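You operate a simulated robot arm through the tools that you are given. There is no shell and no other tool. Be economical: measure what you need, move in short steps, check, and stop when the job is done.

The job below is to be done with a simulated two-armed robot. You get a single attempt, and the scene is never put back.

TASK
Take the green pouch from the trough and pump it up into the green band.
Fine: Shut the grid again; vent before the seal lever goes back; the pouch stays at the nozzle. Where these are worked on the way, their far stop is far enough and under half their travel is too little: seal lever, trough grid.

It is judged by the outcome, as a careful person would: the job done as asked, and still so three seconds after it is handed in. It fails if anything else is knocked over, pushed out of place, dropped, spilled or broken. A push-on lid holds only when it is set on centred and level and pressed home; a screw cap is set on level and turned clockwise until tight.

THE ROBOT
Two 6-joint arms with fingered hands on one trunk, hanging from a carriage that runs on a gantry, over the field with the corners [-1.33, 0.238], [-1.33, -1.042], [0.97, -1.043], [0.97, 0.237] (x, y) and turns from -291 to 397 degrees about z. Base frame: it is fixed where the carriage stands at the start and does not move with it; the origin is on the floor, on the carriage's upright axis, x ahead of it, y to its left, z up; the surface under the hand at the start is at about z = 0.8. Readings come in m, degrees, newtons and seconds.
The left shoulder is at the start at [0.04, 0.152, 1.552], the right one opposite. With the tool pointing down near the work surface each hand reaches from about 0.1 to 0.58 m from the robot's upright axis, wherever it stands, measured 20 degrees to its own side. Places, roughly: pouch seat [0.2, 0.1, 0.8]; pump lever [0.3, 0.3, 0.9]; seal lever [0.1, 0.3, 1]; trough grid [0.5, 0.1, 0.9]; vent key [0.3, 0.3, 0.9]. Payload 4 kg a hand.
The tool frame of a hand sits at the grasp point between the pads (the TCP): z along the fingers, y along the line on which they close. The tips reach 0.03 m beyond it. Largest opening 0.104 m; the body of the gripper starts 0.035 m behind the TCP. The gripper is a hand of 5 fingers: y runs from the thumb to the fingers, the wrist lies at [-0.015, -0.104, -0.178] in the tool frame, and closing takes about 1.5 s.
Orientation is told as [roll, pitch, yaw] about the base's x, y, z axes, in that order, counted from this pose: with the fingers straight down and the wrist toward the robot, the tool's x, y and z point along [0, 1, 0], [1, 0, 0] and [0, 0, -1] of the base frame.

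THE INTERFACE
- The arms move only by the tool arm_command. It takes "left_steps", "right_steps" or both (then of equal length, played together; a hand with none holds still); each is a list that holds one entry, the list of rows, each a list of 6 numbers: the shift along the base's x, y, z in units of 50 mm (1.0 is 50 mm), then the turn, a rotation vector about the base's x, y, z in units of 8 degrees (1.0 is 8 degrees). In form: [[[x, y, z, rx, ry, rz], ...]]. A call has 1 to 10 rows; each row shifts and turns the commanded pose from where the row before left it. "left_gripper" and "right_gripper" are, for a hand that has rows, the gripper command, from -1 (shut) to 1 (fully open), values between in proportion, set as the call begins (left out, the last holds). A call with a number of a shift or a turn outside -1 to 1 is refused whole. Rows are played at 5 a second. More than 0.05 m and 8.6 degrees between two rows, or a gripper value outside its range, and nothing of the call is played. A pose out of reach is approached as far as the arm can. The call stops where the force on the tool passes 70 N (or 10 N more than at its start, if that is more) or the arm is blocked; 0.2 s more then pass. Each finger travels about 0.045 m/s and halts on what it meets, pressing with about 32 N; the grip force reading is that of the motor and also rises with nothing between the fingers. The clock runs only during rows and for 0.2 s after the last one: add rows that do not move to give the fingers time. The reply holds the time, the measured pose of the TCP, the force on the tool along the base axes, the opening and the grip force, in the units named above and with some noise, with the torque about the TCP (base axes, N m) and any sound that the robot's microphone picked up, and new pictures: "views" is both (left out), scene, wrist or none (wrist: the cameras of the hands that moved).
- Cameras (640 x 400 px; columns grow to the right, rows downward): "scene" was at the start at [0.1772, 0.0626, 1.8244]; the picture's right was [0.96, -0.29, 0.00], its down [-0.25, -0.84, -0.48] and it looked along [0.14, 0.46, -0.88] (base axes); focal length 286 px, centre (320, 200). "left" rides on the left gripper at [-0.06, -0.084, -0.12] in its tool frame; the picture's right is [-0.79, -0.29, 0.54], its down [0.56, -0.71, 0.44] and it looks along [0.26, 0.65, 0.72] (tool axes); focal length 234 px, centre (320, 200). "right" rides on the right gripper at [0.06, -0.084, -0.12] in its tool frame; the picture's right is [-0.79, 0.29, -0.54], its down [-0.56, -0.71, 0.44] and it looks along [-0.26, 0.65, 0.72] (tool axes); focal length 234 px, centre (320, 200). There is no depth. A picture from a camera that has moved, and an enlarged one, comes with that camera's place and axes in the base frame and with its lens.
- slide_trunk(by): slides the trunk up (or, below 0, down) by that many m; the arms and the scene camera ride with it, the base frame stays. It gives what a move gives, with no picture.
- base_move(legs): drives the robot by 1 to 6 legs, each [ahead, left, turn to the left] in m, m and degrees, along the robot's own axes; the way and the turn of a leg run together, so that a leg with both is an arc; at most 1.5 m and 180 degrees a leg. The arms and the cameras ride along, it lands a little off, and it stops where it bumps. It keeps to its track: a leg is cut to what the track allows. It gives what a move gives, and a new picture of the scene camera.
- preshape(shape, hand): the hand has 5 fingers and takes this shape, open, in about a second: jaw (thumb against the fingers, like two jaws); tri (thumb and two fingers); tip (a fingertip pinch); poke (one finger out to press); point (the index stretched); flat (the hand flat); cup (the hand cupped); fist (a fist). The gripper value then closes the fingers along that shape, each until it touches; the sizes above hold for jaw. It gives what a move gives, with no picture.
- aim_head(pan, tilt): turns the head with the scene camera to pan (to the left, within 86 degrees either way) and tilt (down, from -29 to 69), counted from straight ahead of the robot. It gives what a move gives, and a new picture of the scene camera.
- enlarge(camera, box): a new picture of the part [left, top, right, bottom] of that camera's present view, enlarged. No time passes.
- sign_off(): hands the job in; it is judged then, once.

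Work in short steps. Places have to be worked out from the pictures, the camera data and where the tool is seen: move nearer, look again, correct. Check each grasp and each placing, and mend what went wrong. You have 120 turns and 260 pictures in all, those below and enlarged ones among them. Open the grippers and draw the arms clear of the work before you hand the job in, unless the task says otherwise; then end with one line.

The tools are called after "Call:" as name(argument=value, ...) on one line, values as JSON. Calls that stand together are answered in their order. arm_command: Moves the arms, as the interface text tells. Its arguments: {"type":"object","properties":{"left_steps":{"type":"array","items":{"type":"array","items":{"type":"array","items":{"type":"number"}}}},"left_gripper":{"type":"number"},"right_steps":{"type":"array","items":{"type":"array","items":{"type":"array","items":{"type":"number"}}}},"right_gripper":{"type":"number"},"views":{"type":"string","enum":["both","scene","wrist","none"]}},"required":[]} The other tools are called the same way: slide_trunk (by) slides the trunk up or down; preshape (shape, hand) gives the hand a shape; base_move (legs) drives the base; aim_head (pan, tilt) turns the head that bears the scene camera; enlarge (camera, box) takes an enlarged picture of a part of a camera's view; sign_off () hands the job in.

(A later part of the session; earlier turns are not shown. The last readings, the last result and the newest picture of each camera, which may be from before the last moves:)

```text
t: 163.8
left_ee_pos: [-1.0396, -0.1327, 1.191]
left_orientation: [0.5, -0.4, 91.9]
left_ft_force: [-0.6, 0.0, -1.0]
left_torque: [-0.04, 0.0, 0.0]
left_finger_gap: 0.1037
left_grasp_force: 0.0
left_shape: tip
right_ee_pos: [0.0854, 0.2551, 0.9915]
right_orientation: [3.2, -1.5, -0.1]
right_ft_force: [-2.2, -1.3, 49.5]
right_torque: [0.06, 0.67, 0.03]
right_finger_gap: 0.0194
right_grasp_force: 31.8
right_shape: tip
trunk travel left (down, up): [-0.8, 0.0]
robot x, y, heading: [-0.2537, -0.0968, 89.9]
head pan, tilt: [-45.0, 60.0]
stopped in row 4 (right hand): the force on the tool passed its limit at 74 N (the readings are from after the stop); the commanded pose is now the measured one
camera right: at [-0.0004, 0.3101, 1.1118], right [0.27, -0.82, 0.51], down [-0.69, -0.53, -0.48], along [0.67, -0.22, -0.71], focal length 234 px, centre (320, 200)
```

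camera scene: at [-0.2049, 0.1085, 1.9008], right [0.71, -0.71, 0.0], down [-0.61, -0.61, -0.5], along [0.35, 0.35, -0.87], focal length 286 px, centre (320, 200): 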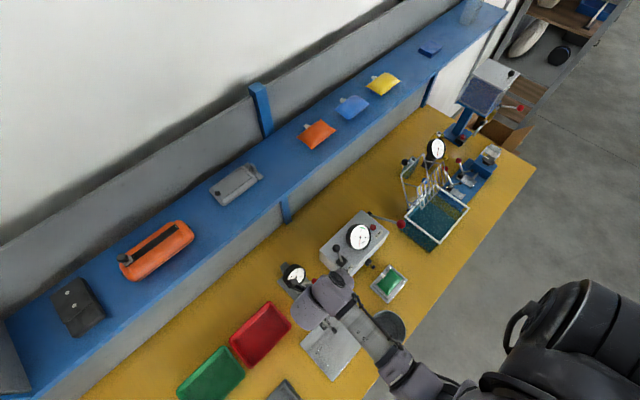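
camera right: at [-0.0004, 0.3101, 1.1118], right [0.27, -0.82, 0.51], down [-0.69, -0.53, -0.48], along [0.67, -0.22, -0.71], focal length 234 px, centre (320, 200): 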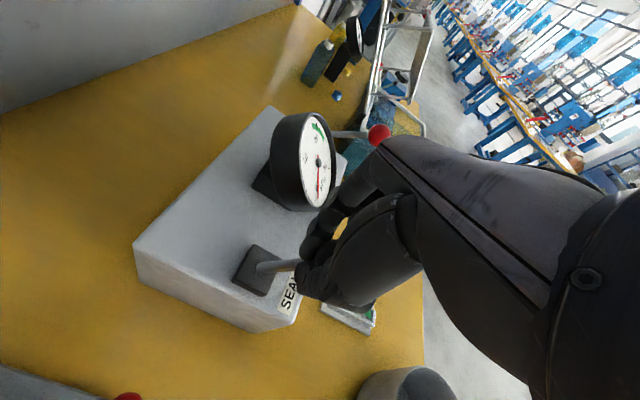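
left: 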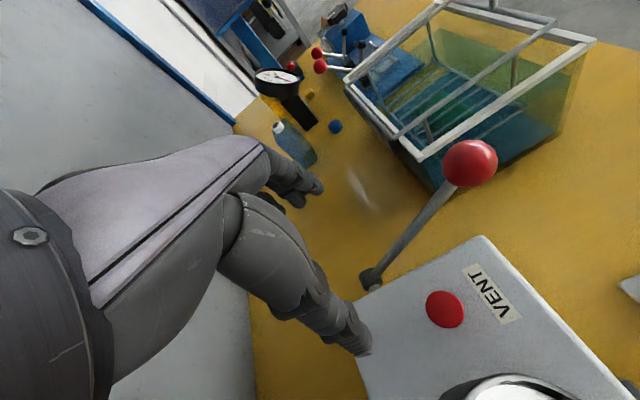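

That resembles the far stop (mirror of the start tilt). Release, rise, and inspect the lever and nozzle.

Call:
arm_command(right_steps=[[[0, 0, 0.02, 0, 0, 0], [0, 0, 0, 0, 0, 0], [0, 0, 0, 0, 0, 0], [0, 0, 0.7, 0, 0, 0], [0, 0, 0.7, 0, 0, 0], [-0.7, -0.3, 0.3, -0.3, 0, 0], [-0.9, 0, 0, 0, 0, 0], [-0.9, 0, 0, 0, 0, 0]]], right_gripper=0.05, views="none")

Call:
enlarge(camera="scene", box=[310, 200, 430, 310])

```text
t: 165.6
left_ee_pos: [-1.04, -0.1328, 1.191]
left_orientation: [0.5, -0.4, 91.8]
left_ft_force: [0.4, -0.4, -0.6]
left_torque: [0.01, 0.05, 0.0]
left_finger_gap: 0.1041
left_grasp_force: 0.2
left_shape: tip
right_ee_pos: [-0.0263, 0.233, 1.0719]
right_orientation: [0.1, -3.1, 0.3]
right_ft_force: [0.7, -0.6, -0.4]
right_torque: [0.01, 0.02, 0.04]
right_finger_gap: 0.0544
right_grasp_force: 0.0
right_shape: tip
trunk travel left (down, up): [-0.8, 0.0]
robot x, y, heading: [-0.2491, -0.0967, 90.1]
head pan, tilt: [-45.0, 60.0]
```

```text
3.64 times, centred on (370, 255) of scene
camera zoom: at [-0.2047, 0.1087, 1.9009], right [0.7, -0.71, 0.0], down [-0.61, -0.61, -0.5], along [0.36, 0.35, -0.87], focal length 1040 px, centre (138, 0)
```

zoom: 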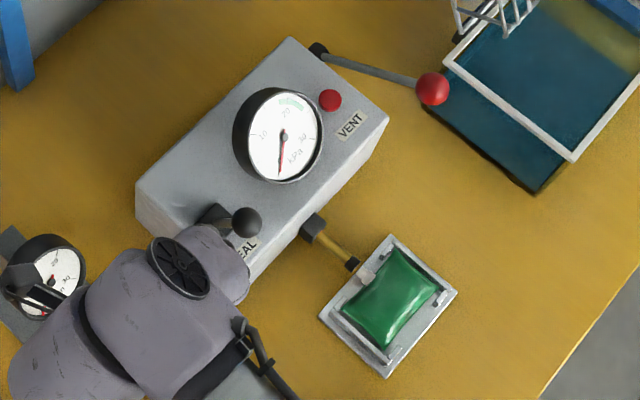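

The nozzle has advanced onto the pouch's neck: sealed. Next the pump lever: ball at ≈(0.321,0.211,0.948), pivot ≈(0.31,0.345,0.84). Rise a little, shift base right, and tilt the hand so the knuckles stay clear of the trough.

Call:
arm_command(right_steps=[[[0, 0, 0.8, 0, 0, 0], [0, 0, 0, 0, -0.7, 0], [0, 0, 0, 0, -0.8, 0]]], views="none")

Call:
base_move(legs=[[0, -0.28, 0]])

Call:
aim_head(pan=-20, tilt=65)

Call:
arm_command(right_steps=[[[0, 0, 0, 0, 0, 0]]], views="wrist")

```text
t: 166.3
left_ee_pos: [-1.0409, -0.1332, 1.1927]
left_orientation: [0.6, -0.3, 91.8]
left_ft_force: [-0.8, 0.8, -0.6]
left_torque: [-0.03, -0.01, 0.0]
left_finger_gap: 0.1039
left_grasp_force: 0.0
left_shape: tip
right_ee_pos: [0.0337, 0.2417, 1.1212]
right_orientation: [0.7, -18.9, 1.8]
right_ft_force: [-0.9, -0.3, -0.6]
right_torque: [-0.01, 0.05, 0.0]
right_finger_gap: 0.0547
right_grasp_force: 0.0
right_shape: tip
right hand out of reach, approached as far as the arm can: row 3
trunk travel left (down, up): [-0.8, 0.0]
robot x, y, heading: [-0.2562, -0.0982, 89.9]
head pan, tilt: [-45.0, 60.0]
stopped in row 3 (right hand): the arm was blocked; the commanded pose is now the measured one
```

```text
t: 168.3
left_ee_pos: [-0.764, -0.1315, 1.1915]
left_orientation: [0.6, -0.2, 91.6]
left_ft_force: [-0.2, 0.1, -0.6]
left_torque: [0.01, 0.02, -0.03]
left_finger_gap: 0.1042
left_grasp_force: 0.2
left_shape: tip
right_ee_pos: [0.3127, 0.2398, 1.1204]
right_orientation: [0.7, -18.9, 1.5]
right_ft_force: [-0.9, 0.0, 0.4]
right_torque: [-0.04, 0.0, 0.01]
right_finger_gap: 0.0546
right_grasp_force: 0.0
right_shape: tip
trunk travel left (down, up): [-0.8, 0.0]
robot x, y, heading: [0.0301, -0.0974, 89.6]
head pan, tilt: [-45.0, 60.0]
camera scene: at [0.073, 0.1071, 1.9008], right [0.7, -0.71, 0.0], down [-0.62, -0.61, -0.5], along [0.36, 0.35, -0.87], focal length 286 px, centre (320, 200)
```

scene: 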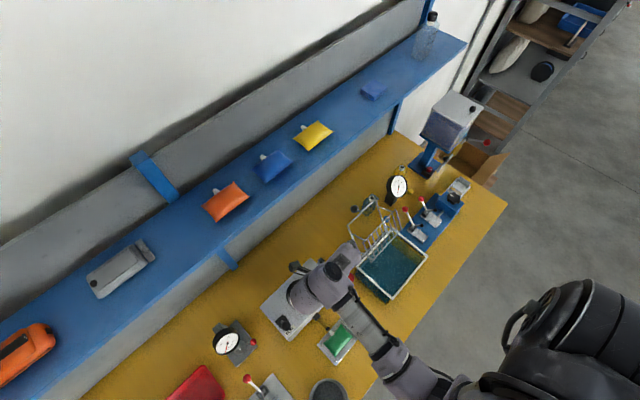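

```text
t: 169.2
left_ee_pos: [-0.765, -0.132, 1.1922]
left_orientation: [0.6, -0.2, 91.6]
left_ft_force: [-1.2, -0.7, 0.5]
left_torque: [0.01, 0.02, -0.01]
left_finger_gap: 0.1042
left_grasp_force: 0.1
left_shape: tip
right_ee_pos: [0.3137, 0.2396, 1.1215]
right_orientation: [0.7, -18.9, 1.4]
right_ft_force: [0.0, 0.2, 0.7]
right_torque: [-0.02, -0.03, -0.03]
right_finger_gap: 0.0545
right_grasp_force: 0.0
right_shape: tip
trunk travel left (down, up): [-0.8, 0.0]
robot x, y, heading: [0.025, -0.103, 89.4]
head pan, tilt: [-20.0, 65.0]
camera scene: at [0.0467, 0.1172, 1.8953], right [0.94, -0.35, 0.0], down [-0.32, -0.85, -0.42], along [0.15, 0.4, -0.91], focal length 286 px, centre (320, 200)
```

scene: 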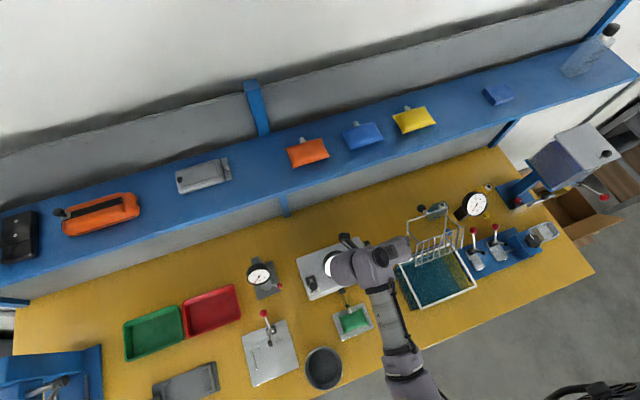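

```text
t: 169.6
left_ee_pos: [-0.7645, -0.132, 1.192]
left_orientation: [0.6, -0.2, 91.5]
left_ft_force: [-0.6, -0.2, 0.9]
left_torque: [0.05, 0.03, 0.0]
left_finger_gap: 0.1041
left_grasp_force: 0.1
left_shape: tip
right_ee_pos: [0.3139, 0.2389, 1.1205]
right_orientation: [0.6, -19.0, 1.6]
right_ft_force: [0.7, -0.3, 0.9]
right_torque: [0.0, 0.01, 0.01]
right_finger_gap: 0.0545
right_grasp_force: 0.0
right_shape: tip
trunk travel left (down, up): [-0.8, 0.0]
robot x, y, heading: [0.0282, -0.0996, 89.6]
head pan, tilt: [-20.0, 65.0]
camera right: at [0.1941, 0.2958, 1.208], right [0.12, -0.79, 0.6], down [-0.51, -0.57, -0.65], along [0.85, -0.22, -0.47], focal length 234 px, centre (320, 200)
```

right: 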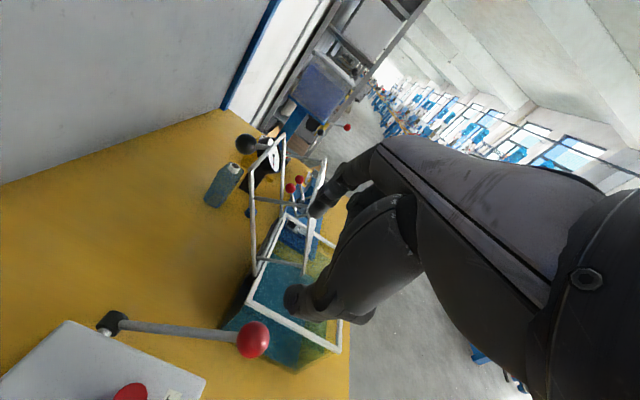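

Red ball again computes to (0.323,0.210,0.948). Lower the narrow pinch around it.

Call:
arm_command(right_steps=[[[0.08, -0.55, -0.3, 0, 0, 0], [0, 0, -0.9, 0, 0, 0], [0, 0, -0.9, 0, 0, 0], [0, 0, -0.6, 0, 0, 0], [0, 0, 0, 0, 0, 0]]], views="wrist")

Call:
enlarge(camera="right", box=[180, 140, 440, 380])

```text
t: 170.8
left_ee_pos: [-0.7646, -0.1317, 1.191]
left_orientation: [0.6, -0.2, 91.7]
left_ft_force: [0.5, 0.1, -0.6]
left_torque: [0.01, 0.02, -0.02]
left_finger_gap: 0.104
left_grasp_force: 0.0
left_shape: tip
right_ee_pos: [0.3157, 0.2113, 0.987]
right_orientation: [0.8, -18.7, 1.7]
right_ft_force: [0.3, -0.3, -0.5]
right_torque: [0.03, 0.01, -0.02]
right_finger_gap: 0.0545
right_grasp_force: 0.0
right_shape: tip
trunk travel left (down, up): [-0.8, 0.0]
robot x, y, heading: [0.0243, -0.0962, 90.0]
head pan, tilt: [-20.0, 65.0]
camera right: at [0.1979, 0.2678, 1.0744], right [0.12, -0.79, 0.6], down [-0.51, -0.57, -0.65], along [0.85, -0.22, -0.47], focal length 234 px, centre (320, 200)
```

right: 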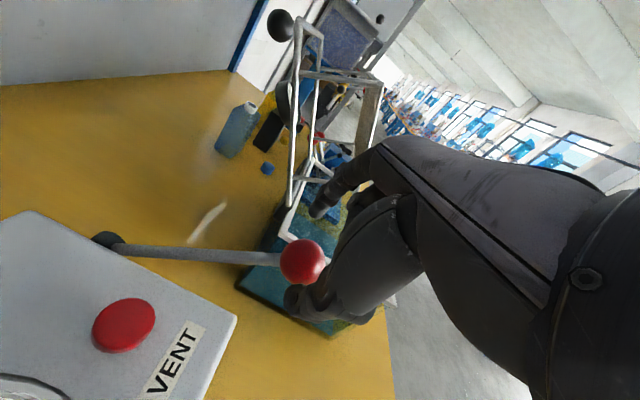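

```text
1.67 times, centred on (310, 260) of right
camera zoom: at [0.1979, 0.2678, 1.0744], right [0.12, -0.79, 0.6], down [-0.51, -0.57, -0.65], along [0.85, -0.22, -0.47], focal length 390 px, centre (337, 100)
```

zoom: 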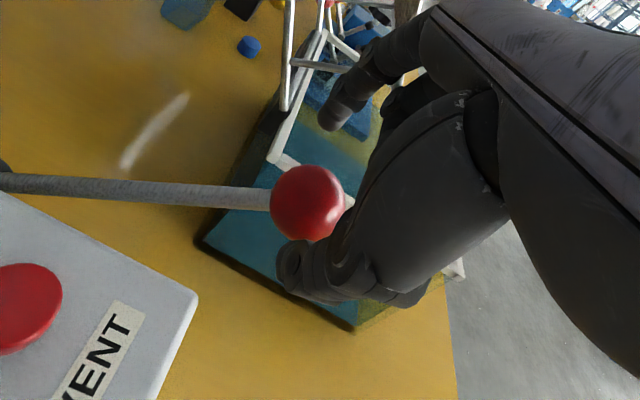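

Ball is between the fingers, slightly below. Descend 27 mm and close.

Call:
arm_command(right_steps=[[[0.12, 0, -0.3, 0, 0, 0], [0, 0, -0.24, 0, 0, 0], [0, 0, 0, 0, 0, 0]]], views="none")

Call:
arm_command(right_steps=[[[0, 0, 0, 0, 0, 0], [0, 0, 0, 0, 0, 0], [0, 0, 0, 0, 0, 0], [0, 0, 0, 0, 0, 0], [0, 0, 0, 0, 0, 0]]], right_gripper=-1, views="none")

Call:
arm_command(right_steps=[[[0, -0.13, -0.2, 0, 0, 0], [0, -0.12, -0.22, 0, 0, 0], [0, -0.1, -0.24, 0, 0, 0], [0, -0.07, -0.25, 0, 0, 0]]], views="both")

Call:
enlarge(camera="scene", box=[280, 220, 420, 350])

```text
t: 171.6
left_ee_pos: [-0.7635, -0.132, 1.1915]
left_orientation: [0.6, -0.2, 91.7]
left_ft_force: [0.1, -0.8, 0.2]
left_torque: [0.01, 0.01, 0.0]
left_finger_gap: 0.104
left_grasp_force: 0.0
left_shape: tip
right_ee_pos: [0.3223, 0.2122, 0.9595]
right_orientation: [0.7, -18.8, 1.5]
right_ft_force: [-0.2, -1.5, 3.7]
right_torque: [-0.01, -0.01, -0.01]
right_finger_gap: 0.0545
right_grasp_force: 0.1
right_shape: tip
trunk travel left (down, up): [-0.8, 0.0]
robot x, y, heading: [0.025, -0.1003, 89.6]
head pan, tilt: [-20.0, 65.0]
```

```text
t: 172.8
left_ee_pos: [-0.7638, -0.1317, 1.1914]
left_orientation: [0.6, -0.3, 91.6]
left_ft_force: [0.4, 1.0, -0.3]
left_torque: [0.02, 0.05, -0.01]
left_finger_gap: 0.1044
left_grasp_force: 0.0
left_shape: tip
right_ee_pos: [0.3225, 0.2145, 0.9615]
right_orientation: [0.9, -18.9, 1.7]
right_ft_force: [1.7, 8.0, -4.2]
right_torque: [0.13, 0.04, 0.03]
right_finger_gap: 0.0191
right_grasp_force: 32.1
right_shape: tip
trunk travel left (down, up): [-0.8, 0.0]
robot x, y, heading: [0.0252, -0.0995, 89.6]
head pan, tilt: [-20.0, 65.0]
```

```text
t: 173.8
left_ee_pos: [-0.7661, -0.1307, 1.1921]
left_orientation: [0.6, -0.3, 91.6]
left_ft_force: [-0.4, 0.4, 0.6]
left_torque: [-0.01, 0.03, 0.03]
left_finger_gap: 0.104
left_grasp_force: 0.1
left_shape: tip
right_ee_pos: [0.3224, 0.1924, 0.9145]
right_orientation: [0.7, -18.8, 1.6]
right_ft_force: [-2.8, 6.3, 2.2]
right_torque: [0.16, 0.06, 0.0]
right_finger_gap: 0.0198
right_grasp_force: 31.8
right_shape: tip
trunk travel left (down, up): [-0.8, 0.0]
robot x, y, heading: [0.026, -0.0976, 89.4]
head pan, tilt: [-20.0, 65.0]
camera scene: at [0.0465, 0.1176, 1.8956], right [0.94, -0.35, 0.0], down [-0.32, -0.85, -0.42], along [0.15, 0.4, -0.91], focal length 286 px, centre (320, 200)
camera right: at [0.2035, 0.2492, 1.0018], right [0.12, -0.79, 0.6], down [-0.51, -0.57, -0.65], along [0.85, -0.22, -0.47], focal length 234 px, centre (320, 200)
```

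scene: 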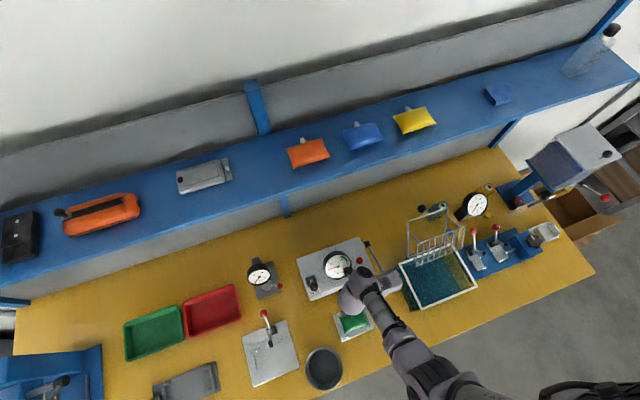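
right: 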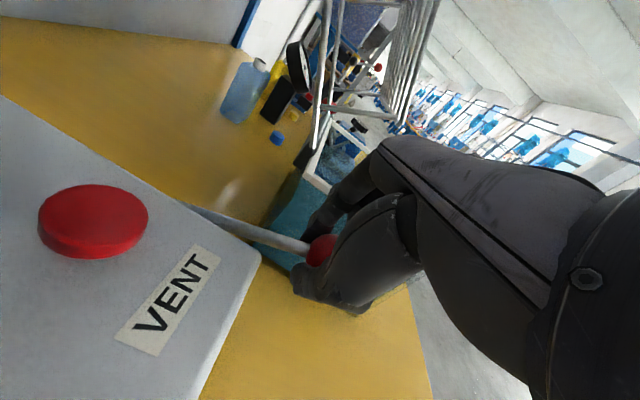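

```text
3.08 times, centred on (350, 285) of scene
camera zoom: at [0.0465, 0.1176, 1.8956], right [0.94, -0.35, 0.0], down [-0.32, -0.85, -0.42], along [0.15, 0.4, -0.91], focal length 880 px, centre (228, -62)
```

zoom: 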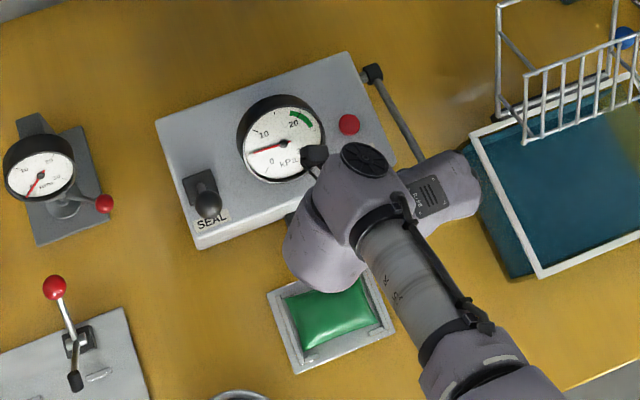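

Gauge rose to ~6 kPa with that stroke. Stroke back up and down again, then read.

Call:
arm_command(right_steps=[[[0, 0.07, 0.25, 0, 0, 0], [0, 0.1, 0.24, 0, 0, 0], [0, 0.12, 0.22, 0, 0, 0], [0, 0.13, 0.2, 0, 0, 0], [0, -0.13, -0.2, 0, 0, 0], [0, -0.12, -0.22, 0, 0, 0], [0, -0.1, -0.24, 0, 0, 0], [0, -0.07, -0.25, 0, 0, 0]]], views="none")

Call:
enlarge(camera="scene", box=[315, 240, 375, 290])

```text
t: 175.6
left_ee_pos: [-0.765, -0.1304, 1.1917]
left_orientation: [0.6, -0.3, 91.6]
left_ft_force: [-0.3, -0.5, 0.4]
left_torque: [-0.04, -0.01, 0.02]
left_finger_gap: 0.1041
left_grasp_force: 0.1
left_shape: tip
right_ee_pos: [0.3225, 0.1941, 0.9148]
right_orientation: [0.9, -18.8, 1.7]
right_ft_force: [-3.7, 12.5, -1.4]
right_torque: [0.26, 0.06, 0.0]
right_finger_gap: 0.0195
right_grasp_force: 32.3
right_shape: tip
trunk travel left (down, up): [-0.8, 0.0]
robot x, y, heading: [0.0269, -0.0985, 89.6]
head pan, tilt: [-20.0, 65.0]
```

```text
8.00 times, centred on (345, 265) of scene
camera zoom: at [0.0464, 0.1179, 1.8958], right [0.94, -0.35, 0.0], down [-0.32, -0.85, -0.42], along [0.15, 0.4, -0.91], focal length 2287 px, centre (120, -320)
```

zoom: 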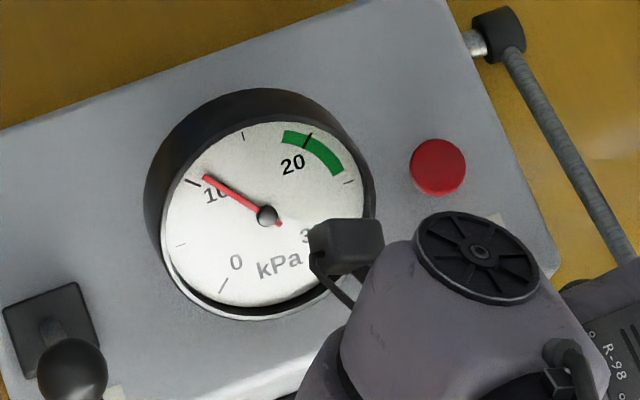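

Reads ~11 kPa after two strokes (~5.5 each); green band ≈18–24. Do two more strokes, which should give ~22; check after the first.

Call:
arm_command(right_steps=[[[0, 0.07, 0.25, 0, 0, 0], [0, 0.1, 0.24, 0, 0, 0], [0, 0.12, 0.22, 0, 0, 0], [0, 0.13, 0.2, 0, 0, 0], [0, -0.13, -0.2, 0, 0, 0], [0, -0.12, -0.22, 0, 0, 0], [0, -0.1, -0.24, 0, 0, 0], [0, -0.07, -0.25, 0, 0, 0]]], views="none")

Call:
enlarge(camera="scene", box=[315, 240, 375, 290])

```text
t: 177.4
left_ee_pos: [-0.7652, -0.13, 1.1918]
left_orientation: [0.5, -0.4, 91.6]
left_ft_force: [0.1, -0.4, -0.6]
left_torque: [-0.04, -0.01, 0.01]
left_finger_gap: 0.1041
left_grasp_force: 0.0
left_shape: tip
right_ee_pos: [0.3215, 0.1937, 0.9145]
right_orientation: [0.9, -18.7, 1.5]
right_ft_force: [-1.9, 13.2, -1.6]
right_torque: [0.28, -0.01, -0.03]
right_finger_gap: 0.0186
right_grasp_force: 31.7
right_shape: tip
trunk travel left (down, up): [-0.8, 0.0]
robot x, y, heading: [0.0267, -0.1024, 89.8]
head pan, tilt: [-20.0, 65.0]
```

```text
8.00 times, centred on (345, 265) of scene
camera zoom: at [0.0465, 0.1179, 1.8958], right [0.94, -0.35, 0.0], down [-0.32, -0.85, -0.42], along [0.15, 0.4, -0.91], focal length 2287 px, centre (120, -320)
```

zoom: 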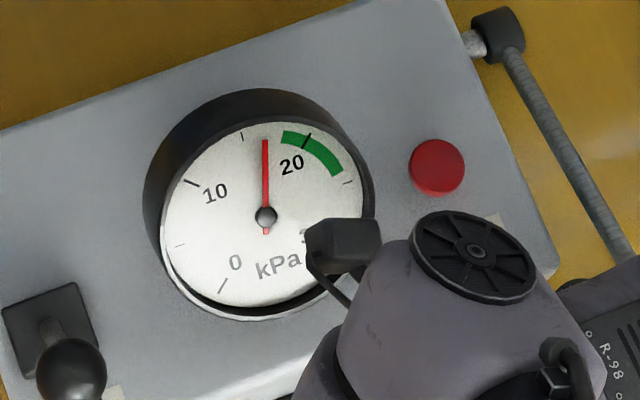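

16.5 kPa. One slightly shortened stroke should bring ~21.

Call:
arm_command(right_steps=[[[0, 0.07, 0.25, 0, 0, 0], [0, 0.1, 0.24, 0, 0, 0], [0, 0.12, 0.22, 0, 0, 0], [0, 0.13, 0.2, 0, 0, 0], [0, -0.13, -0.2, 0, 0, 0], [0, -0.12, -0.22, 0, 0, 0], [0, -0.1, -0.24, 0, 0, 0], [0, -0.03, -0.1, 0, 0, 0], [0, 0, 0, 0, 0, 0]]], views="none")

Call:
enlarge(camera="scene", box=[315, 240, 375, 290])

```text
t: 179.4
left_ee_pos: [-0.766, -0.1294, 1.1928]
left_orientation: [0.6, -0.3, 91.6]
left_ft_force: [0.2, -0.7, -0.1]
left_torque: [0.03, 0.01, 0.03]
left_finger_gap: 0.1039
left_grasp_force: 0.0
left_shape: tip
right_ee_pos: [0.3212, 0.1965, 0.923]
right_orientation: [0.9, -18.8, 1.6]
right_ft_force: [-3.0, 19.4, -4.2]
right_torque: [0.35, 0.04, 0.03]
right_finger_gap: 0.0186
right_grasp_force: 32.5
right_shape: tip
trunk travel left (down, up): [-0.8, 0.0]
robot x, y, heading: [0.0243, -0.0995, 89.2]
head pan, tilt: [-20.0, 65.0]
```

```text
8.00 times, centred on (345, 265) of scene
camera zoom: at [0.0464, 0.1181, 1.8959], right [0.94, -0.35, 0.0], down [-0.32, -0.85, -0.42], along [0.15, 0.4, -0.91], focal length 2287 px, centre (120, -320)
```

zoom: 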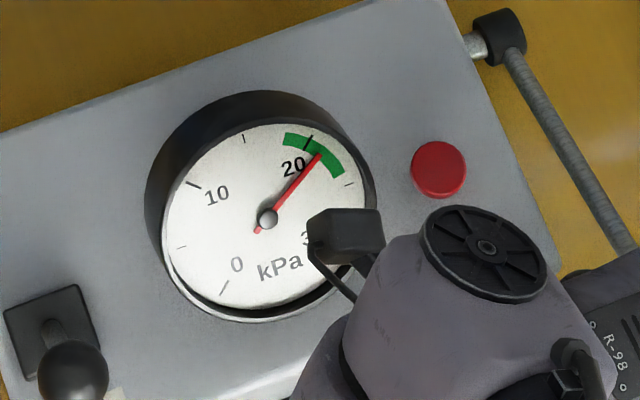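

In the band (~21.5 kPa). The fine print has vent, then the seal lever going back; so: release the pump ball, rise, straighten the hand and yaw it 45° so a press on VENT (≈(0.255,0.287,0.905)) clears the gauge.

Call:
arm_command(right_steps=[[[0, 0, 0, 0, 0, 0], [0, 0, 0, 0, 0, 0], [0, 0, 0, 0, 0, 0], [0, 0, 0.5, 0, 0, 0], [0, 0, 0.9, 0, 0, 0], [0, 0, 0.9, 0, 0, 0], [0, 0, 0.7, 0, 0, 0]]], right_gripper=0.05, views="none")

Call:
arm_command(right_steps=[[[-0.2, 0.2, 0, 0, 0.8, 0], [-0.3, 0.3, 0, 0, 0.8, 0], [-0.3, 0.3, 0, 0, 0.7, 0], [0, 0, 0, 0, 0, 1], [0, 0, 0, 0, 0, 1], [0, 0, 0, 0, 0, 1], [0, 0, 0, 0, 0, 1], [0, 0, 0, 0, 0, 1], [0, 0, 0, 0, 0, 0]]], right_gripper=-1, views="both")

```text
t: 181.0
left_ee_pos: [-0.7649, -0.1309, 1.191]
left_orientation: [0.5, -0.2, 91.6]
left_ft_force: [-0.3, 1.2, 0.4]
left_torque: [-0.02, 0.02, 0.01]
left_finger_gap: 0.1041
left_grasp_force: 0.0
left_shape: tip
right_ee_pos: [0.323, 0.1932, 1.0717]
right_orientation: [0.8, -18.7, 1.6]
right_ft_force: [-0.4, 0.1, 0.0]
right_torque: [0.01, -0.03, 0.0]
right_finger_gap: 0.0542
right_grasp_force: 0.1
right_shape: tip
trunk travel left (down, up): [-0.8, 0.0]
robot x, y, heading: [0.027, -0.0997, 89.2]
head pan, tilt: [-20.0, 65.0]
```

```text
t: 183.0
left_ee_pos: [-0.7637, -0.131, 1.1918]
left_orientation: [0.6, -0.1, 91.6]
left_ft_force: [1.0, 0.5, -0.4]
left_torque: [-0.03, -0.03, 0.0]
left_finger_gap: 0.1042
left_grasp_force: 0.1
left_shape: tip
right_ee_pos: [0.2814, 0.2334, 1.0711]
right_orientation: [1.2, -0.5, 41.6]
right_ft_force: [-0.5, -0.1, 0.3]
right_torque: [0.02, 0.01, -0.01]
right_finger_gap: 0.0
right_grasp_force: 32.3
right_shape: tip
trunk travel left (down, up): [-0.8, 0.0]
robot x, y, heading: [0.0252, -0.1005, 89.8]
head pan, tilt: [-20.0, 65.0]
camera scene: at [0.0467, 0.1172, 1.8953], right [0.94, -0.35, 0.0], down [-0.32, -0.85, -0.42], along [0.15, 0.4, -0.91], focal length 286 px, centre (320, 200)
camera right: at [0.1814, 0.2212, 1.1914], right [0.74, -0.41, 0.53], down [-0.16, -0.88, -0.45], along [0.65, 0.25, -0.72], focal length 234 px, centre (320, 200)
```

scene: 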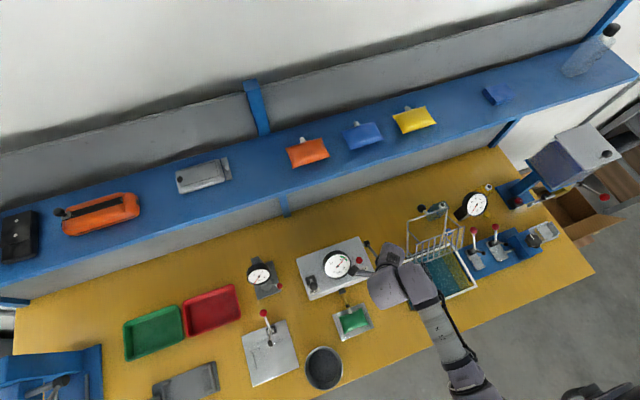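
right: 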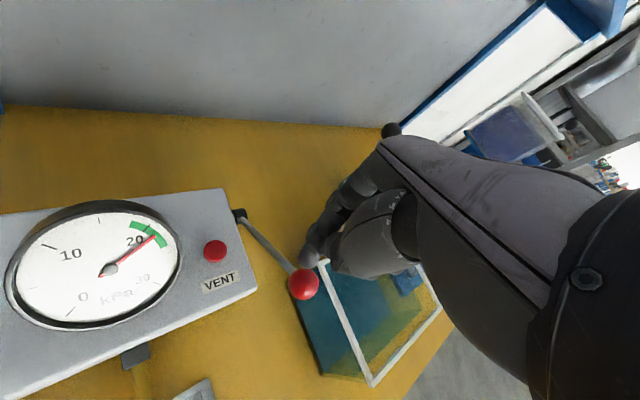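

Pressure holds in the green. VENT at (0.258,0.288); fingertips end ≈31 mm below the TCP. Move over and press down gently.

Call:
arm_command(right_steps=[[[-0.24, 0.55, 0, 0, 0, 0], [-0.24, 0.55, 0, 0, 0, 0], [0, 0, -0.9, 0, 0, 0], [0, 0, -0.9, 0, 0, 0], [0, 0, -0.5, 0, 0, 0], [0, 0, 0, 0, 0, 0]]], views="wrist")

Call:
enlarge(camera="right", box=[180, 140, 440, 360])

```text
t: 184.4
left_ee_pos: [-0.7645, -0.1323, 1.1914]
left_orientation: [0.7, -0.2, 91.6]
left_ft_force: [-0.5, 0.2, -0.7]
left_torque: [0.02, 0.01, 0.02]
left_finger_gap: 0.104
left_grasp_force: 0.1
left_shape: tip
right_ee_pos: [0.2572, 0.2913, 0.9583]
right_orientation: [1.3, -0.5, 41.5]
right_ft_force: [-0.1, -0.2, -0.3]
right_torque: [0.0, -0.02, 0.02]
right_finger_gap: 0.0
right_grasp_force: 31.8
right_shape: tip
trunk travel left (down, up): [-0.8, 0.0]
robot x, y, heading: [0.0232, -0.0981, 89.7]
head pan, tilt: [-20.0, 65.0]
camera right: at [0.1569, 0.2792, 1.0774], right [0.74, -0.41, 0.53], down [-0.16, -0.88, -0.45], along [0.65, 0.25, -0.72], focal length 234 px, centre (320, 200)
```

right: 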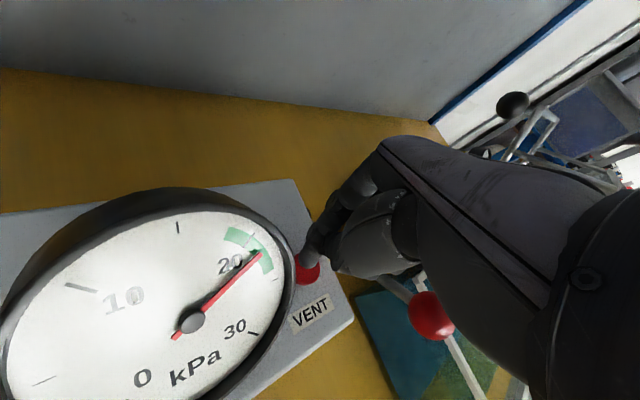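

```text
1.82 times, centred on (310, 250) of right
camera zoom: at [0.1569, 0.2792, 1.0774], right [0.74, -0.41, 0.53], down [-0.16, -0.88, -0.45], along [0.65, 0.25, -0.72], focal length 426 px, centre (338, 109)
```

zoom: 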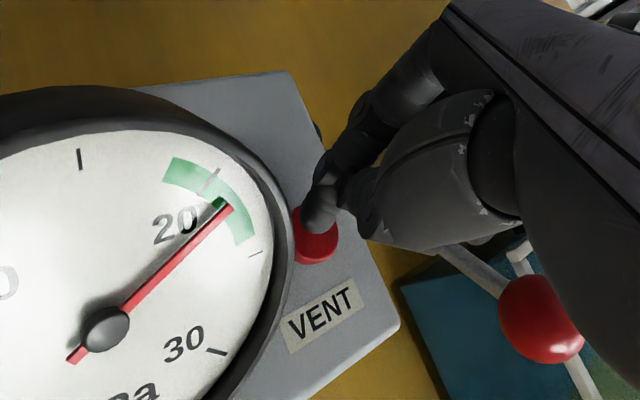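

Tips are right above the button's rear part; shift 4 mm toward me and press, holding.

Call:
arm_command(right_steps=[[[0, -0.09, 0, 0, 0, 0], [0, 0, -0.2, 0, 0, 0], [0, 0, -0.15, 0, 0, 0], [0, 0, -0.1, 0, 0, 0], [0, 0, -0.08, 0, 0, 0], [0, 0, 0, 0, 0, 0], [0, 0, 0, 0, 0, 0], [0, 0, 0, 0, 0, 0], [0, 0, 0, 0, 0, 0], [0, 0, 0, 0, 0, 0]]], views="wrist")

```text
t: 186.6
left_ee_pos: [-0.7632, -0.1306, 1.1905]
left_orientation: [0.5, -0.2, 91.6]
left_ft_force: [0.2, -0.4, -0.8]
left_torque: [0.0, -0.01, -0.01]
left_finger_gap: 0.1041
left_grasp_force: 0.0
left_shape: tip
right_ee_pos: [0.2608, 0.2882, 0.9326]
right_orientation: [1.4, -0.8, 41.5]
right_ft_force: [6.5, -0.9, 41.3]
right_torque: [-0.23, 0.22, -0.05]
right_finger_gap: 0.0024
right_grasp_force: 32.0
right_shape: tip
trunk travel left (down, up): [-0.8, 0.0]
robot x, y, heading: [0.0248, -0.0967, 89.8]
head pan, tilt: [-20.0, 65.0]
heard: click
camera right: at [0.1596, 0.2753, 1.0526], right [0.74, -0.41, 0.53], down [-0.16, -0.87, -0.46], along [0.65, 0.26, -0.71], focal length 234 px, centre (320, 200)
```

right: 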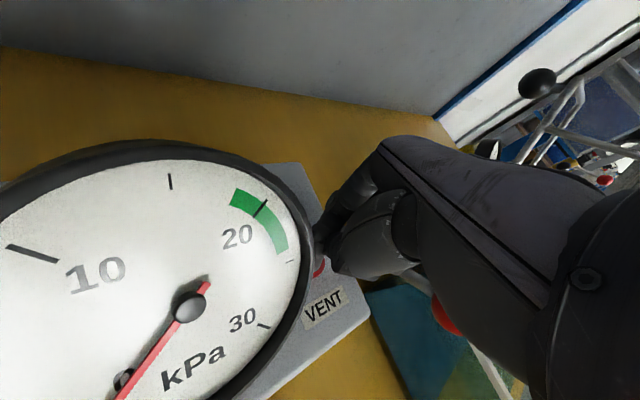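

Click, and the gauge dropped to 0: vented. Rise, turn back to yaw 0 with a narrow opening, and re-stand for the seal lever.

Call:
arm_command(right_steps=[[[0, 0, 0.6, 0, 0, 0], [0, 0, 0.9, 0, 0, 0], [0, 0, 0.9, 0, 0, 0], [0, 0, 0.6, 0, 0, -1], [0, 0, 0, 0, 0, -1], [0, 0, 0, 0, 0, -1], [0, 0, 0, 0, 0, -1], [0, 0, 0, 0, 0, -1], [0, 0, 0, 0, 0, -0.2]]], right_gripper=0.05, views="none")

Call:
base_move(legs=[[0, 0.27, 0]])

Call:
arm_command(right_steps=[[[0.8, -0.35, 0, 0, 0, 0], [0.8, -0.35, 0, 0, 0, 0], [0, 0, 0, 0, 0, 0]]], views="wrist")

```text
t: 188.6
left_ee_pos: [-0.7638, -0.1317, 1.191]
left_orientation: [0.6, -0.2, 91.6]
left_ft_force: [0.0, 0.2, -0.2]
left_torque: [-0.01, -0.03, 0.01]
left_finger_gap: 0.1038
left_grasp_force: 0.0
left_shape: tip
right_ee_pos: [0.2594, 0.2837, 1.0786]
right_orientation: [1.3, -0.5, -0.2]
right_ft_force: [-0.1, -0.9, -1.2]
right_torque: [0.0, -0.02, -0.02]
right_finger_gap: 0.0541
right_grasp_force: 0.0
right_shape: tip
trunk travel left (down, up): [-0.8, 0.0]
robot x, y, heading: [0.0262, -0.1035, 89.6]
head pan, tilt: [-20.0, 65.0]
```

```text
t: 190.5
left_ee_pos: [-1.0346, -0.1348, 1.1919]
left_orientation: [0.6, -0.3, 91.9]
left_ft_force: [-0.9, -0.1, -0.1]
left_torque: [-0.01, 0.03, 0.0]
left_finger_gap: 0.1039
left_grasp_force: 0.1
left_shape: tip
right_ee_pos: [-0.0136, 0.2867, 1.0796]
right_orientation: [1.2, -0.5, 0.2]
right_ft_force: [-0.2, -1.0, -0.3]
right_torque: [0.0, 0.03, -0.02]
right_finger_gap: 0.0542
right_grasp_force: 0.1
right_shape: tip
trunk travel left (down, up): [-0.8, 0.0]
robot x, y, heading: [-0.2473, -0.0984, 89.8]
head pan, tilt: [-20.0, 65.0]
camera scene: at [-0.2247, 0.1184, 1.8953], right [0.94, -0.34, 0.0], down [-0.31, -0.85, -0.42], along [0.15, 0.4, -0.91], focal length 286 px, centre (320, 200)
```

scene: 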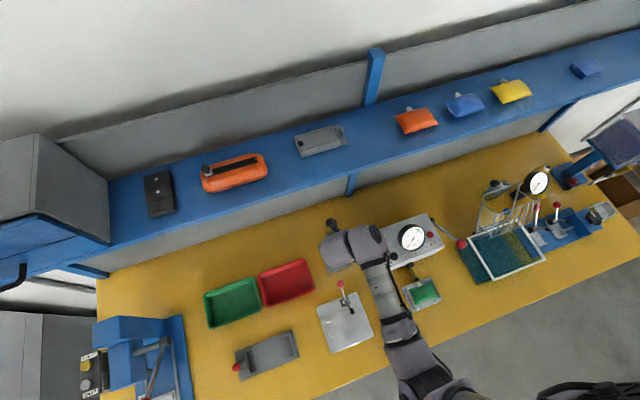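

```text
t: 191.3
left_ee_pos: [-1.0337, -0.1345, 1.1917]
left_orientation: [0.6, -0.1, 91.9]
left_ft_force: [0.2, -0.3, 1.1]
left_torque: [-0.02, 0.02, -0.02]
left_finger_gap: 0.1038
left_grasp_force: 0.0
left_shape: tip
right_ee_pos: [0.0662, 0.2497, 1.079]
right_orientation: [1.2, -0.4, 0.1]
right_ft_force: [-0.2, -0.1, 0.6]
right_torque: [0.01, 0.03, 0.04]
right_finger_gap: 0.0541
right_grasp_force: 0.1
right_shape: tip
trunk travel left (down, up): [-0.8, 0.0]
robot x, y, heading: [-0.2463, -0.0996, 90.0]
head pan, tilt: [-20.0, 65.0]
camera right: at [-0.0177, 0.3076, 1.1991], right [0.29, -0.8, 0.53], down [-0.7, -0.55, -0.45], along [0.65, -0.24, -0.72], focal length 234 px, centre (320, 200)
```

right: 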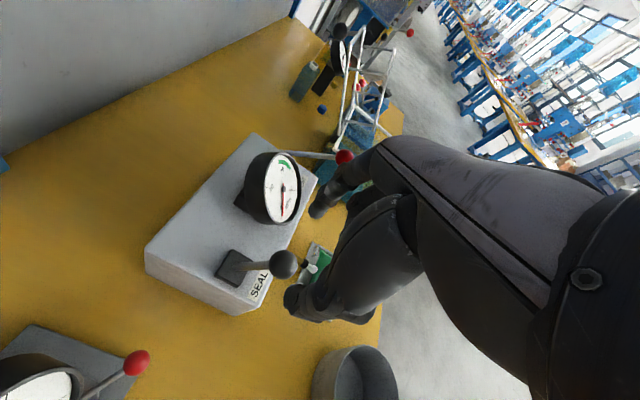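

Knob at ≈(0.084,0.243,0.976). Descend around it and pinch.

Call:
arm_command(right_steps=[[[0.34, -0.12, 0, 0, 0, 0], [0, 0, -0.9, 0, 0, 0], [0, 0, -0.88, 0, 0, 0], [0, 0, 0, 0, 0, 0]]], views="wrist")

Call:
arm_command(right_steps=[[[0, 0, 0, 0, 0, 0], [0, 0, 0, 0, 0, 0], [0, 0, 0, 0, 0, 0], [0, 0, 0, 0, 0, 0], [0, 0, 0, 0, 0, 0]]], right_gripper=-1, views="wrist")

```text
t: 192.3
left_ee_pos: [-1.0341, -0.1352, 1.1909]
left_orientation: [0.4, -0.2, 91.9]
left_ft_force: [-1.1, 0.3, 0.3]
left_torque: [0.02, -0.03, -0.01]
left_finger_gap: 0.104
left_grasp_force: 0.1
left_shape: tip
right_ee_pos: [0.0831, 0.2449, 0.99]
right_orientation: [1.1, -0.6, 0.1]
right_ft_force: [3.1, -4.4, 7.4]
right_torque: [-0.04, 0.03, 0.01]
right_finger_gap: 0.0544
right_grasp_force: 0.0
right_shape: tip
trunk travel left (down, up): [-0.8, 0.0]
robot x, y, heading: [-0.2427, -0.0994, 89.8]
head pan, tilt: [-20.0, 65.0]
camera right: at [-0.0006, 0.303, 1.1106], right [0.29, -0.8, 0.53], down [-0.7, -0.55, -0.46], along [0.66, -0.24, -0.72], focal length 234 px, centre (320, 200)
```

right: 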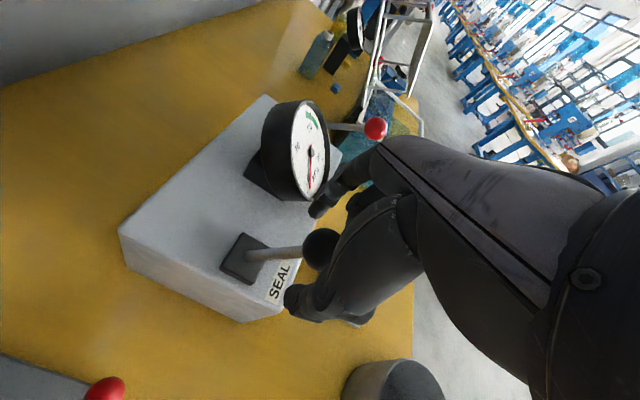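

```text
t: 193.5
left_ee_pos: [-1.0341, -0.134, 1.1902]
left_orientation: [0.6, -0.2, 91.9]
left_ft_force: [-0.1, -0.5, -0.9]
left_torque: [0.0, -0.01, -0.04]
left_finger_gap: 0.1041
left_grasp_force: 0.2
left_shape: tip
right_ee_pos: [0.0829, 0.2443, 0.9909]
right_orientation: [1.0, -0.5, 0.2]
right_ft_force: [5.4, 1.1, -10.4]
right_torque: [-0.14, -0.25, -0.04]
right_finger_gap: 0.0174
right_grasp_force: 31.9
right_shape: tip
trunk travel left (down, up): [-0.8, 0.0]
robot x, y, heading: [-0.2468, -0.0941, 90.0]
head pan, tilt: [-20.0, 65.0]
camera right: at [-0.0015, 0.3027, 1.1096], right [0.29, -0.8, 0.53], down [-0.7, -0.55, -0.45], along [0.65, -0.24, -0.72], focal length 234 px, centre (320, 200)
```

right: 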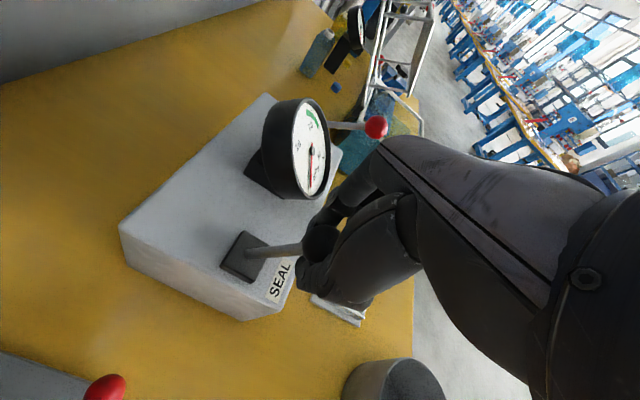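

Held. Push the lever back over the top to its rear stop.

Call:
arm_command(right_steps=[[[0, 0.25, 0.08, 0, 0, 0], [0, 0.25, 0.05, 0, 0, 0], [0, 0.25, 0, 0, 0, 0], [0, 0.25, -0.04, 0, 0, 0], [0, 0.2, -0.07, 0, 0, 0], [0, 0.15, -0.08, 0, 0, 0]]], views="none")

Call:
arm_command(right_steps=[[[0, 0, 0, 0, 0, 0], [0, 0, 0, 0, 0, 0], [0, 0, 0, 0, 0, 0], [0, 0, 0.8, 0, 0, 0], [0, 0, 0.9, 0, 0, 0], [0, -0.3, 0.9, 0, 0, 0]]], right_gripper=0.05, views="both")

Call:
enlarge(camera="scene", box=[370, 200, 480, 320])

```text
t: 194.9
left_ee_pos: [-1.0336, -0.1379, 1.1905]
left_orientation: [0.4, 0.0, 91.6]
left_ft_force: [-1.0, -0.5, -0.1]
left_torque: [0.03, 0.0, -0.03]
left_finger_gap: 0.104
left_grasp_force: 0.0
left_shape: tip
right_ee_pos: [0.0898, 0.2873, 0.9807]
right_orientation: [-1.3, -1.1, -0.5]
right_ft_force: [2.1, -35.9, 25.3]
right_torque: [0.08, 0.42, 0.53]
right_finger_gap: 0.0124
right_grasp_force: 32.3
right_shape: tip
trunk travel left (down, up): [-0.8, 0.0]
robot x, y, heading: [-0.2416, -0.1045, 89.7]
head pan, tilt: [-20.0, 65.0]
stopped in row 6 (right hand): the force on the tool passed its limit at 76 N (the readings are from after the stop); the commanded pose is now the measured one
```

```text
t: 196.3
left_ee_pos: [-1.0346, -0.1352, 1.1916]
left_orientation: [0.6, -0.2, 91.8]
left_ft_force: [-0.3, -0.2, 0.3]
left_torque: [0.03, 0.0, -0.04]
left_finger_gap: 0.1039
left_grasp_force: 0.0
left_shape: tip
right_ee_pos: [0.0886, 0.2837, 1.1146]
right_orientation: [-0.3, -0.8, -0.2]
right_ft_force: [0.0, -0.7, -0.4]
right_torque: [-0.02, -0.02, 0.02]
right_finger_gap: 0.0546
right_grasp_force: 0.1
right_shape: tip
trunk travel left (down, up): [-0.8, 0.0]
robot x, y, heading: [-0.2434, -0.0988, 89.8]
head pan, tilt: [-20.0, 65.0]
camera scene: at [-0.2242, 0.1177, 1.8951], right [0.94, -0.35, 0.0], down [-0.31, -0.85, -0.42], along [0.15, 0.4, -0.91], focal length 286 px, centre (320, 200)
camera right: at [0.0039, 0.3457, 1.233], right [0.28, -0.79, 0.55], down [-0.7, -0.56, -0.44], along [0.66, -0.26, -0.71], focal length 234 px, centre (320, 200)
```

scene: 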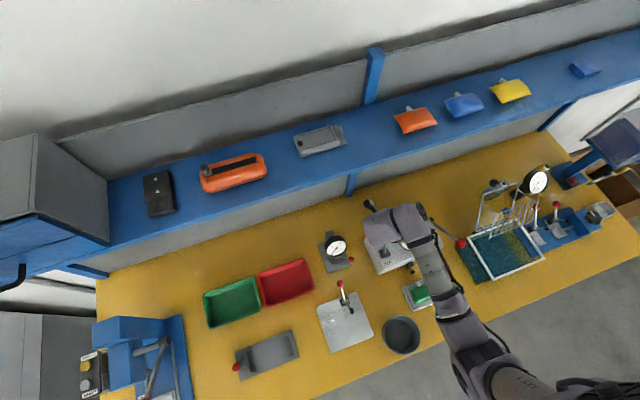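
right: 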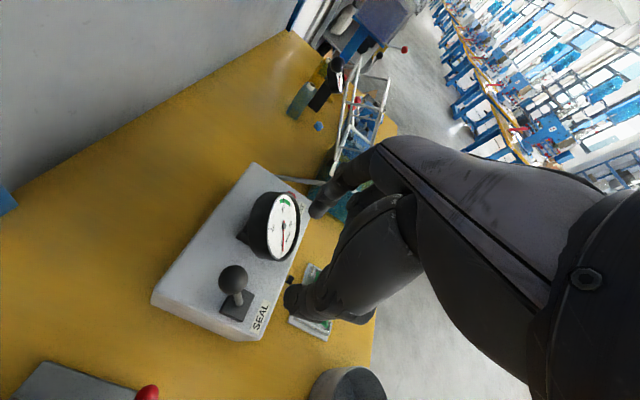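

```text
3.33 times, centred on (425, 260) of scene
camera zoom: at [-0.2242, 0.1177, 1.8951], right [0.94, -0.35, 0.0], down [-0.31, -0.85, -0.42], along [0.15, 0.4, -0.91], focal length 953 px, centre (-30, 0)
```

zoom: 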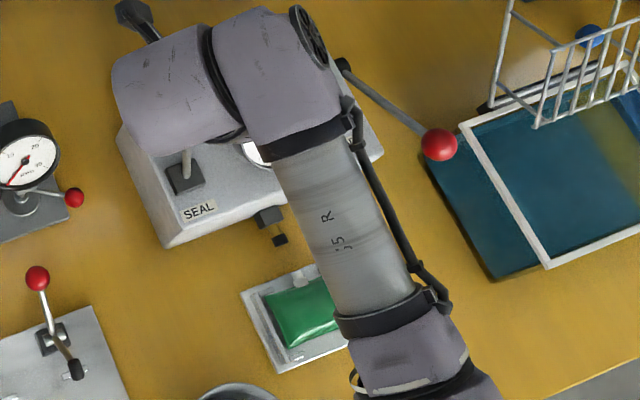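

The lever is back at its original rear position, nozzle withdrawn, pouch still in the tray, gauge at 0. Now shut the grid: rise, drive right, and go behind its front bar with closed fingers to tip it forward.

Call:
arm_command(right_steps=[[[0, -0.3, 0.8, 0, 0, 0], [0, 0, 0.4, 0, 0, 0]]], right_gripper=-1, views="none")

Call:
base_move(legs=[[0.03, -0.36, 0]])

Call:
arm_command(right_steps=[[[0, 0.8, 0, 0, 0, 0], [0, 0.6, 0, 0, 0, 0], [0, 0, 0, 0, 0, 0]]], views="both")

```text
t: 196.9
left_ee_pos: [-1.0334, -0.1343, 1.1911]
left_orientation: [0.6, -0.2, 91.8]
left_ft_force: [-0.5, 0.5, -0.3]
left_torque: [-0.01, -0.01, -0.02]
left_finger_gap: 0.1041
left_grasp_force: 0.1
left_shape: tip
right_ee_pos: [0.0889, 0.2688, 1.1759]
right_orientation: [-0.3, -0.7, -0.3]
right_ft_force: [-0.4, -0.1, 0.4]
right_torque: [0.02, -0.03, -0.01]
right_finger_gap: 0.0019
right_grasp_force: 0.0
right_shape: tip
trunk travel left (down, up): [-0.8, 0.0]
robot x, y, heading: [-0.244, -0.0982, 89.7]
head pan, tilt: [-20.0, 65.0]
```

```text
t: 199.3
left_ee_pos: [-0.6692, -0.1071, 1.1917]
left_orientation: [0.6, -0.2, 92.1]
left_ft_force: [0.2, 0.2, -0.2]
left_torque: [-0.02, 0.02, -0.01]
left_finger_gap: 0.1041
left_grasp_force: 0.0
left_shape: tip
right_ee_pos: [0.4505, 0.3, 1.1748]
right_orientation: [-0.2, -0.7, 0.0]
right_ft_force: [-0.8, 0.2, -0.6]
right_torque: [0.03, 0.01, -0.01]
right_finger_gap: 0.0
right_grasp_force: 32.2
right_shape: tip
trunk travel left (down, up): [-0.8, 0.0]
robot x, y, heading: [0.1201, -0.0734, 90.3]
head pan, tilt: [-20.0, 65.0]
camera scene: at [0.1385, 0.1478, 1.8953], right [0.94, -0.34, 0.0], down [-0.31, -0.85, -0.42], along [0.14, 0.4, -0.91], focal length 286 px, centre (320, 200)
```

scene: 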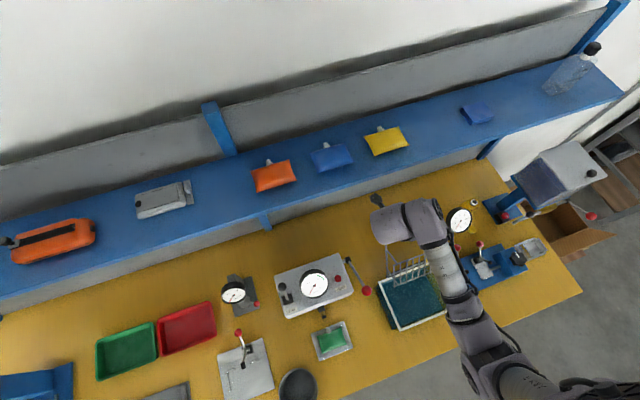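

```text
t: 200.1
left_ee_pos: [-0.6696, -0.109, 1.1917]
left_orientation: [0.7, -0.3, 92.1]
left_ft_force: [0.7, 0.2, -0.6]
left_torque: [0.01, 0.01, 0.02]
left_finger_gap: 0.1041
left_grasp_force: 0.1
left_shape: tip
right_ee_pos: [0.4477, 0.3712, 1.1763]
right_orientation: [-0.2, -0.8, -0.1]
right_ft_force: [-0.6, 0.3, 0.8]
right_torque: [0.01, 0.0, -0.01]
right_finger_gap: 0.0
right_grasp_force: 31.8
right_shape: tip
trunk travel left (down, up): [-0.8, 0.0]
robot x, y, heading: [0.1218, -0.0694, 90.2]
head pan, tilt: [-20.0, 65.0]
camera scene: at [0.1384, 0.1478, 1.8953], right [0.94, -0.34, 0.0], down [-0.31, -0.85, -0.42], along [0.14, 0.4, -0.91], focal length 286 px, centre (320, 200)
camera right: at [0.3647, 0.4331, 1.2933], right [0.28, -0.79, 0.55], down [-0.7, -0.56, -0.44], along [0.66, -0.26, -0.71], focal length 234 px, centre (320, 200)
```

scene: 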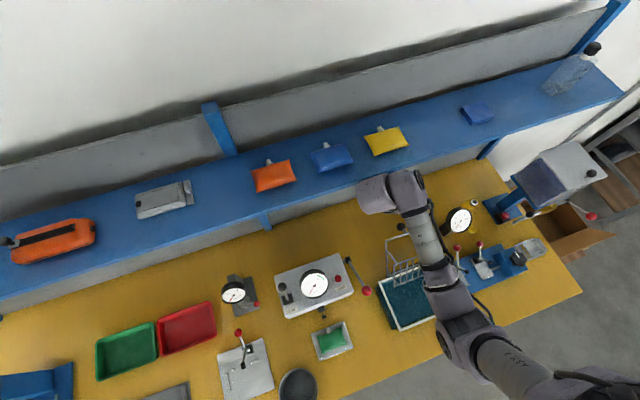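
right: 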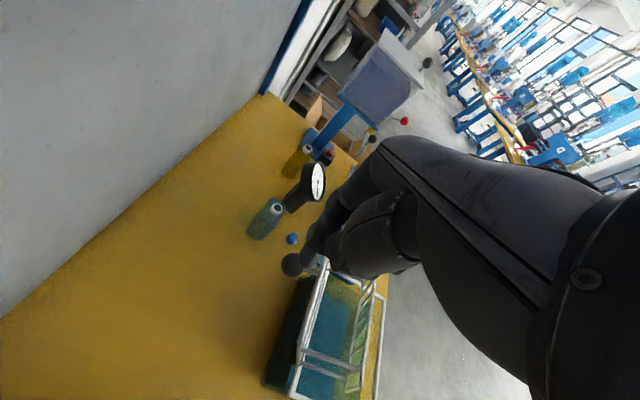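

Ball at (0.489,0.343,1.036), bar at y≈0.31; my closed fingers are behind it. Descend behind the bar, then sweep toward me.

Call:
arm_command(right_steps=[[[-0.1, 0, -0.9, 0, 0, 0], [0, -0.1, -0.9, 0, 0, 0], [0, 0, -0.7, 0, 0, 0]]], views="wrist")

```text
t: 200.9
left_ee_pos: [-0.6701, -0.106, 1.1914]
left_orientation: [0.5, -0.3, 92.2]
left_ft_force: [-0.4, -0.5, -0.2]
left_torque: [0.01, -0.01, -0.01]
left_finger_gap: 0.1038
left_grasp_force: 0.2
left_shape: tip
right_ee_pos: [0.4435, 0.37, 1.0535]
right_orientation: [0.1, -0.8, 0.0]
right_ft_force: [-4.8, 7.9, 14.7]
right_torque: [-0.29, -0.49, 0.17]
right_finger_gap: 0.0
right_grasp_force: 32.1
right_shape: tip
trunk travel left (down, up): [-0.8, 0.0]
robot x, y, heading: [0.1165, -0.0698, 89.9]
head pan, tilt: [-20.0, 65.0]
camera right: at [0.3586, 0.431, 1.1713], right [0.28, -0.79, 0.54], down [-0.7, -0.56, -0.45], along [0.66, -0.25, -0.71], focal length 234 px, centre (320, 200)
```

right: 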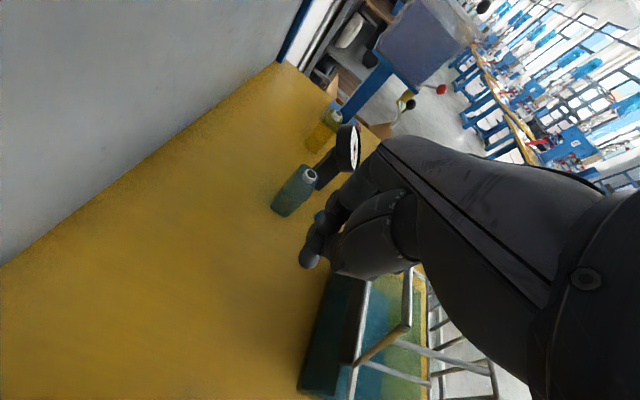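

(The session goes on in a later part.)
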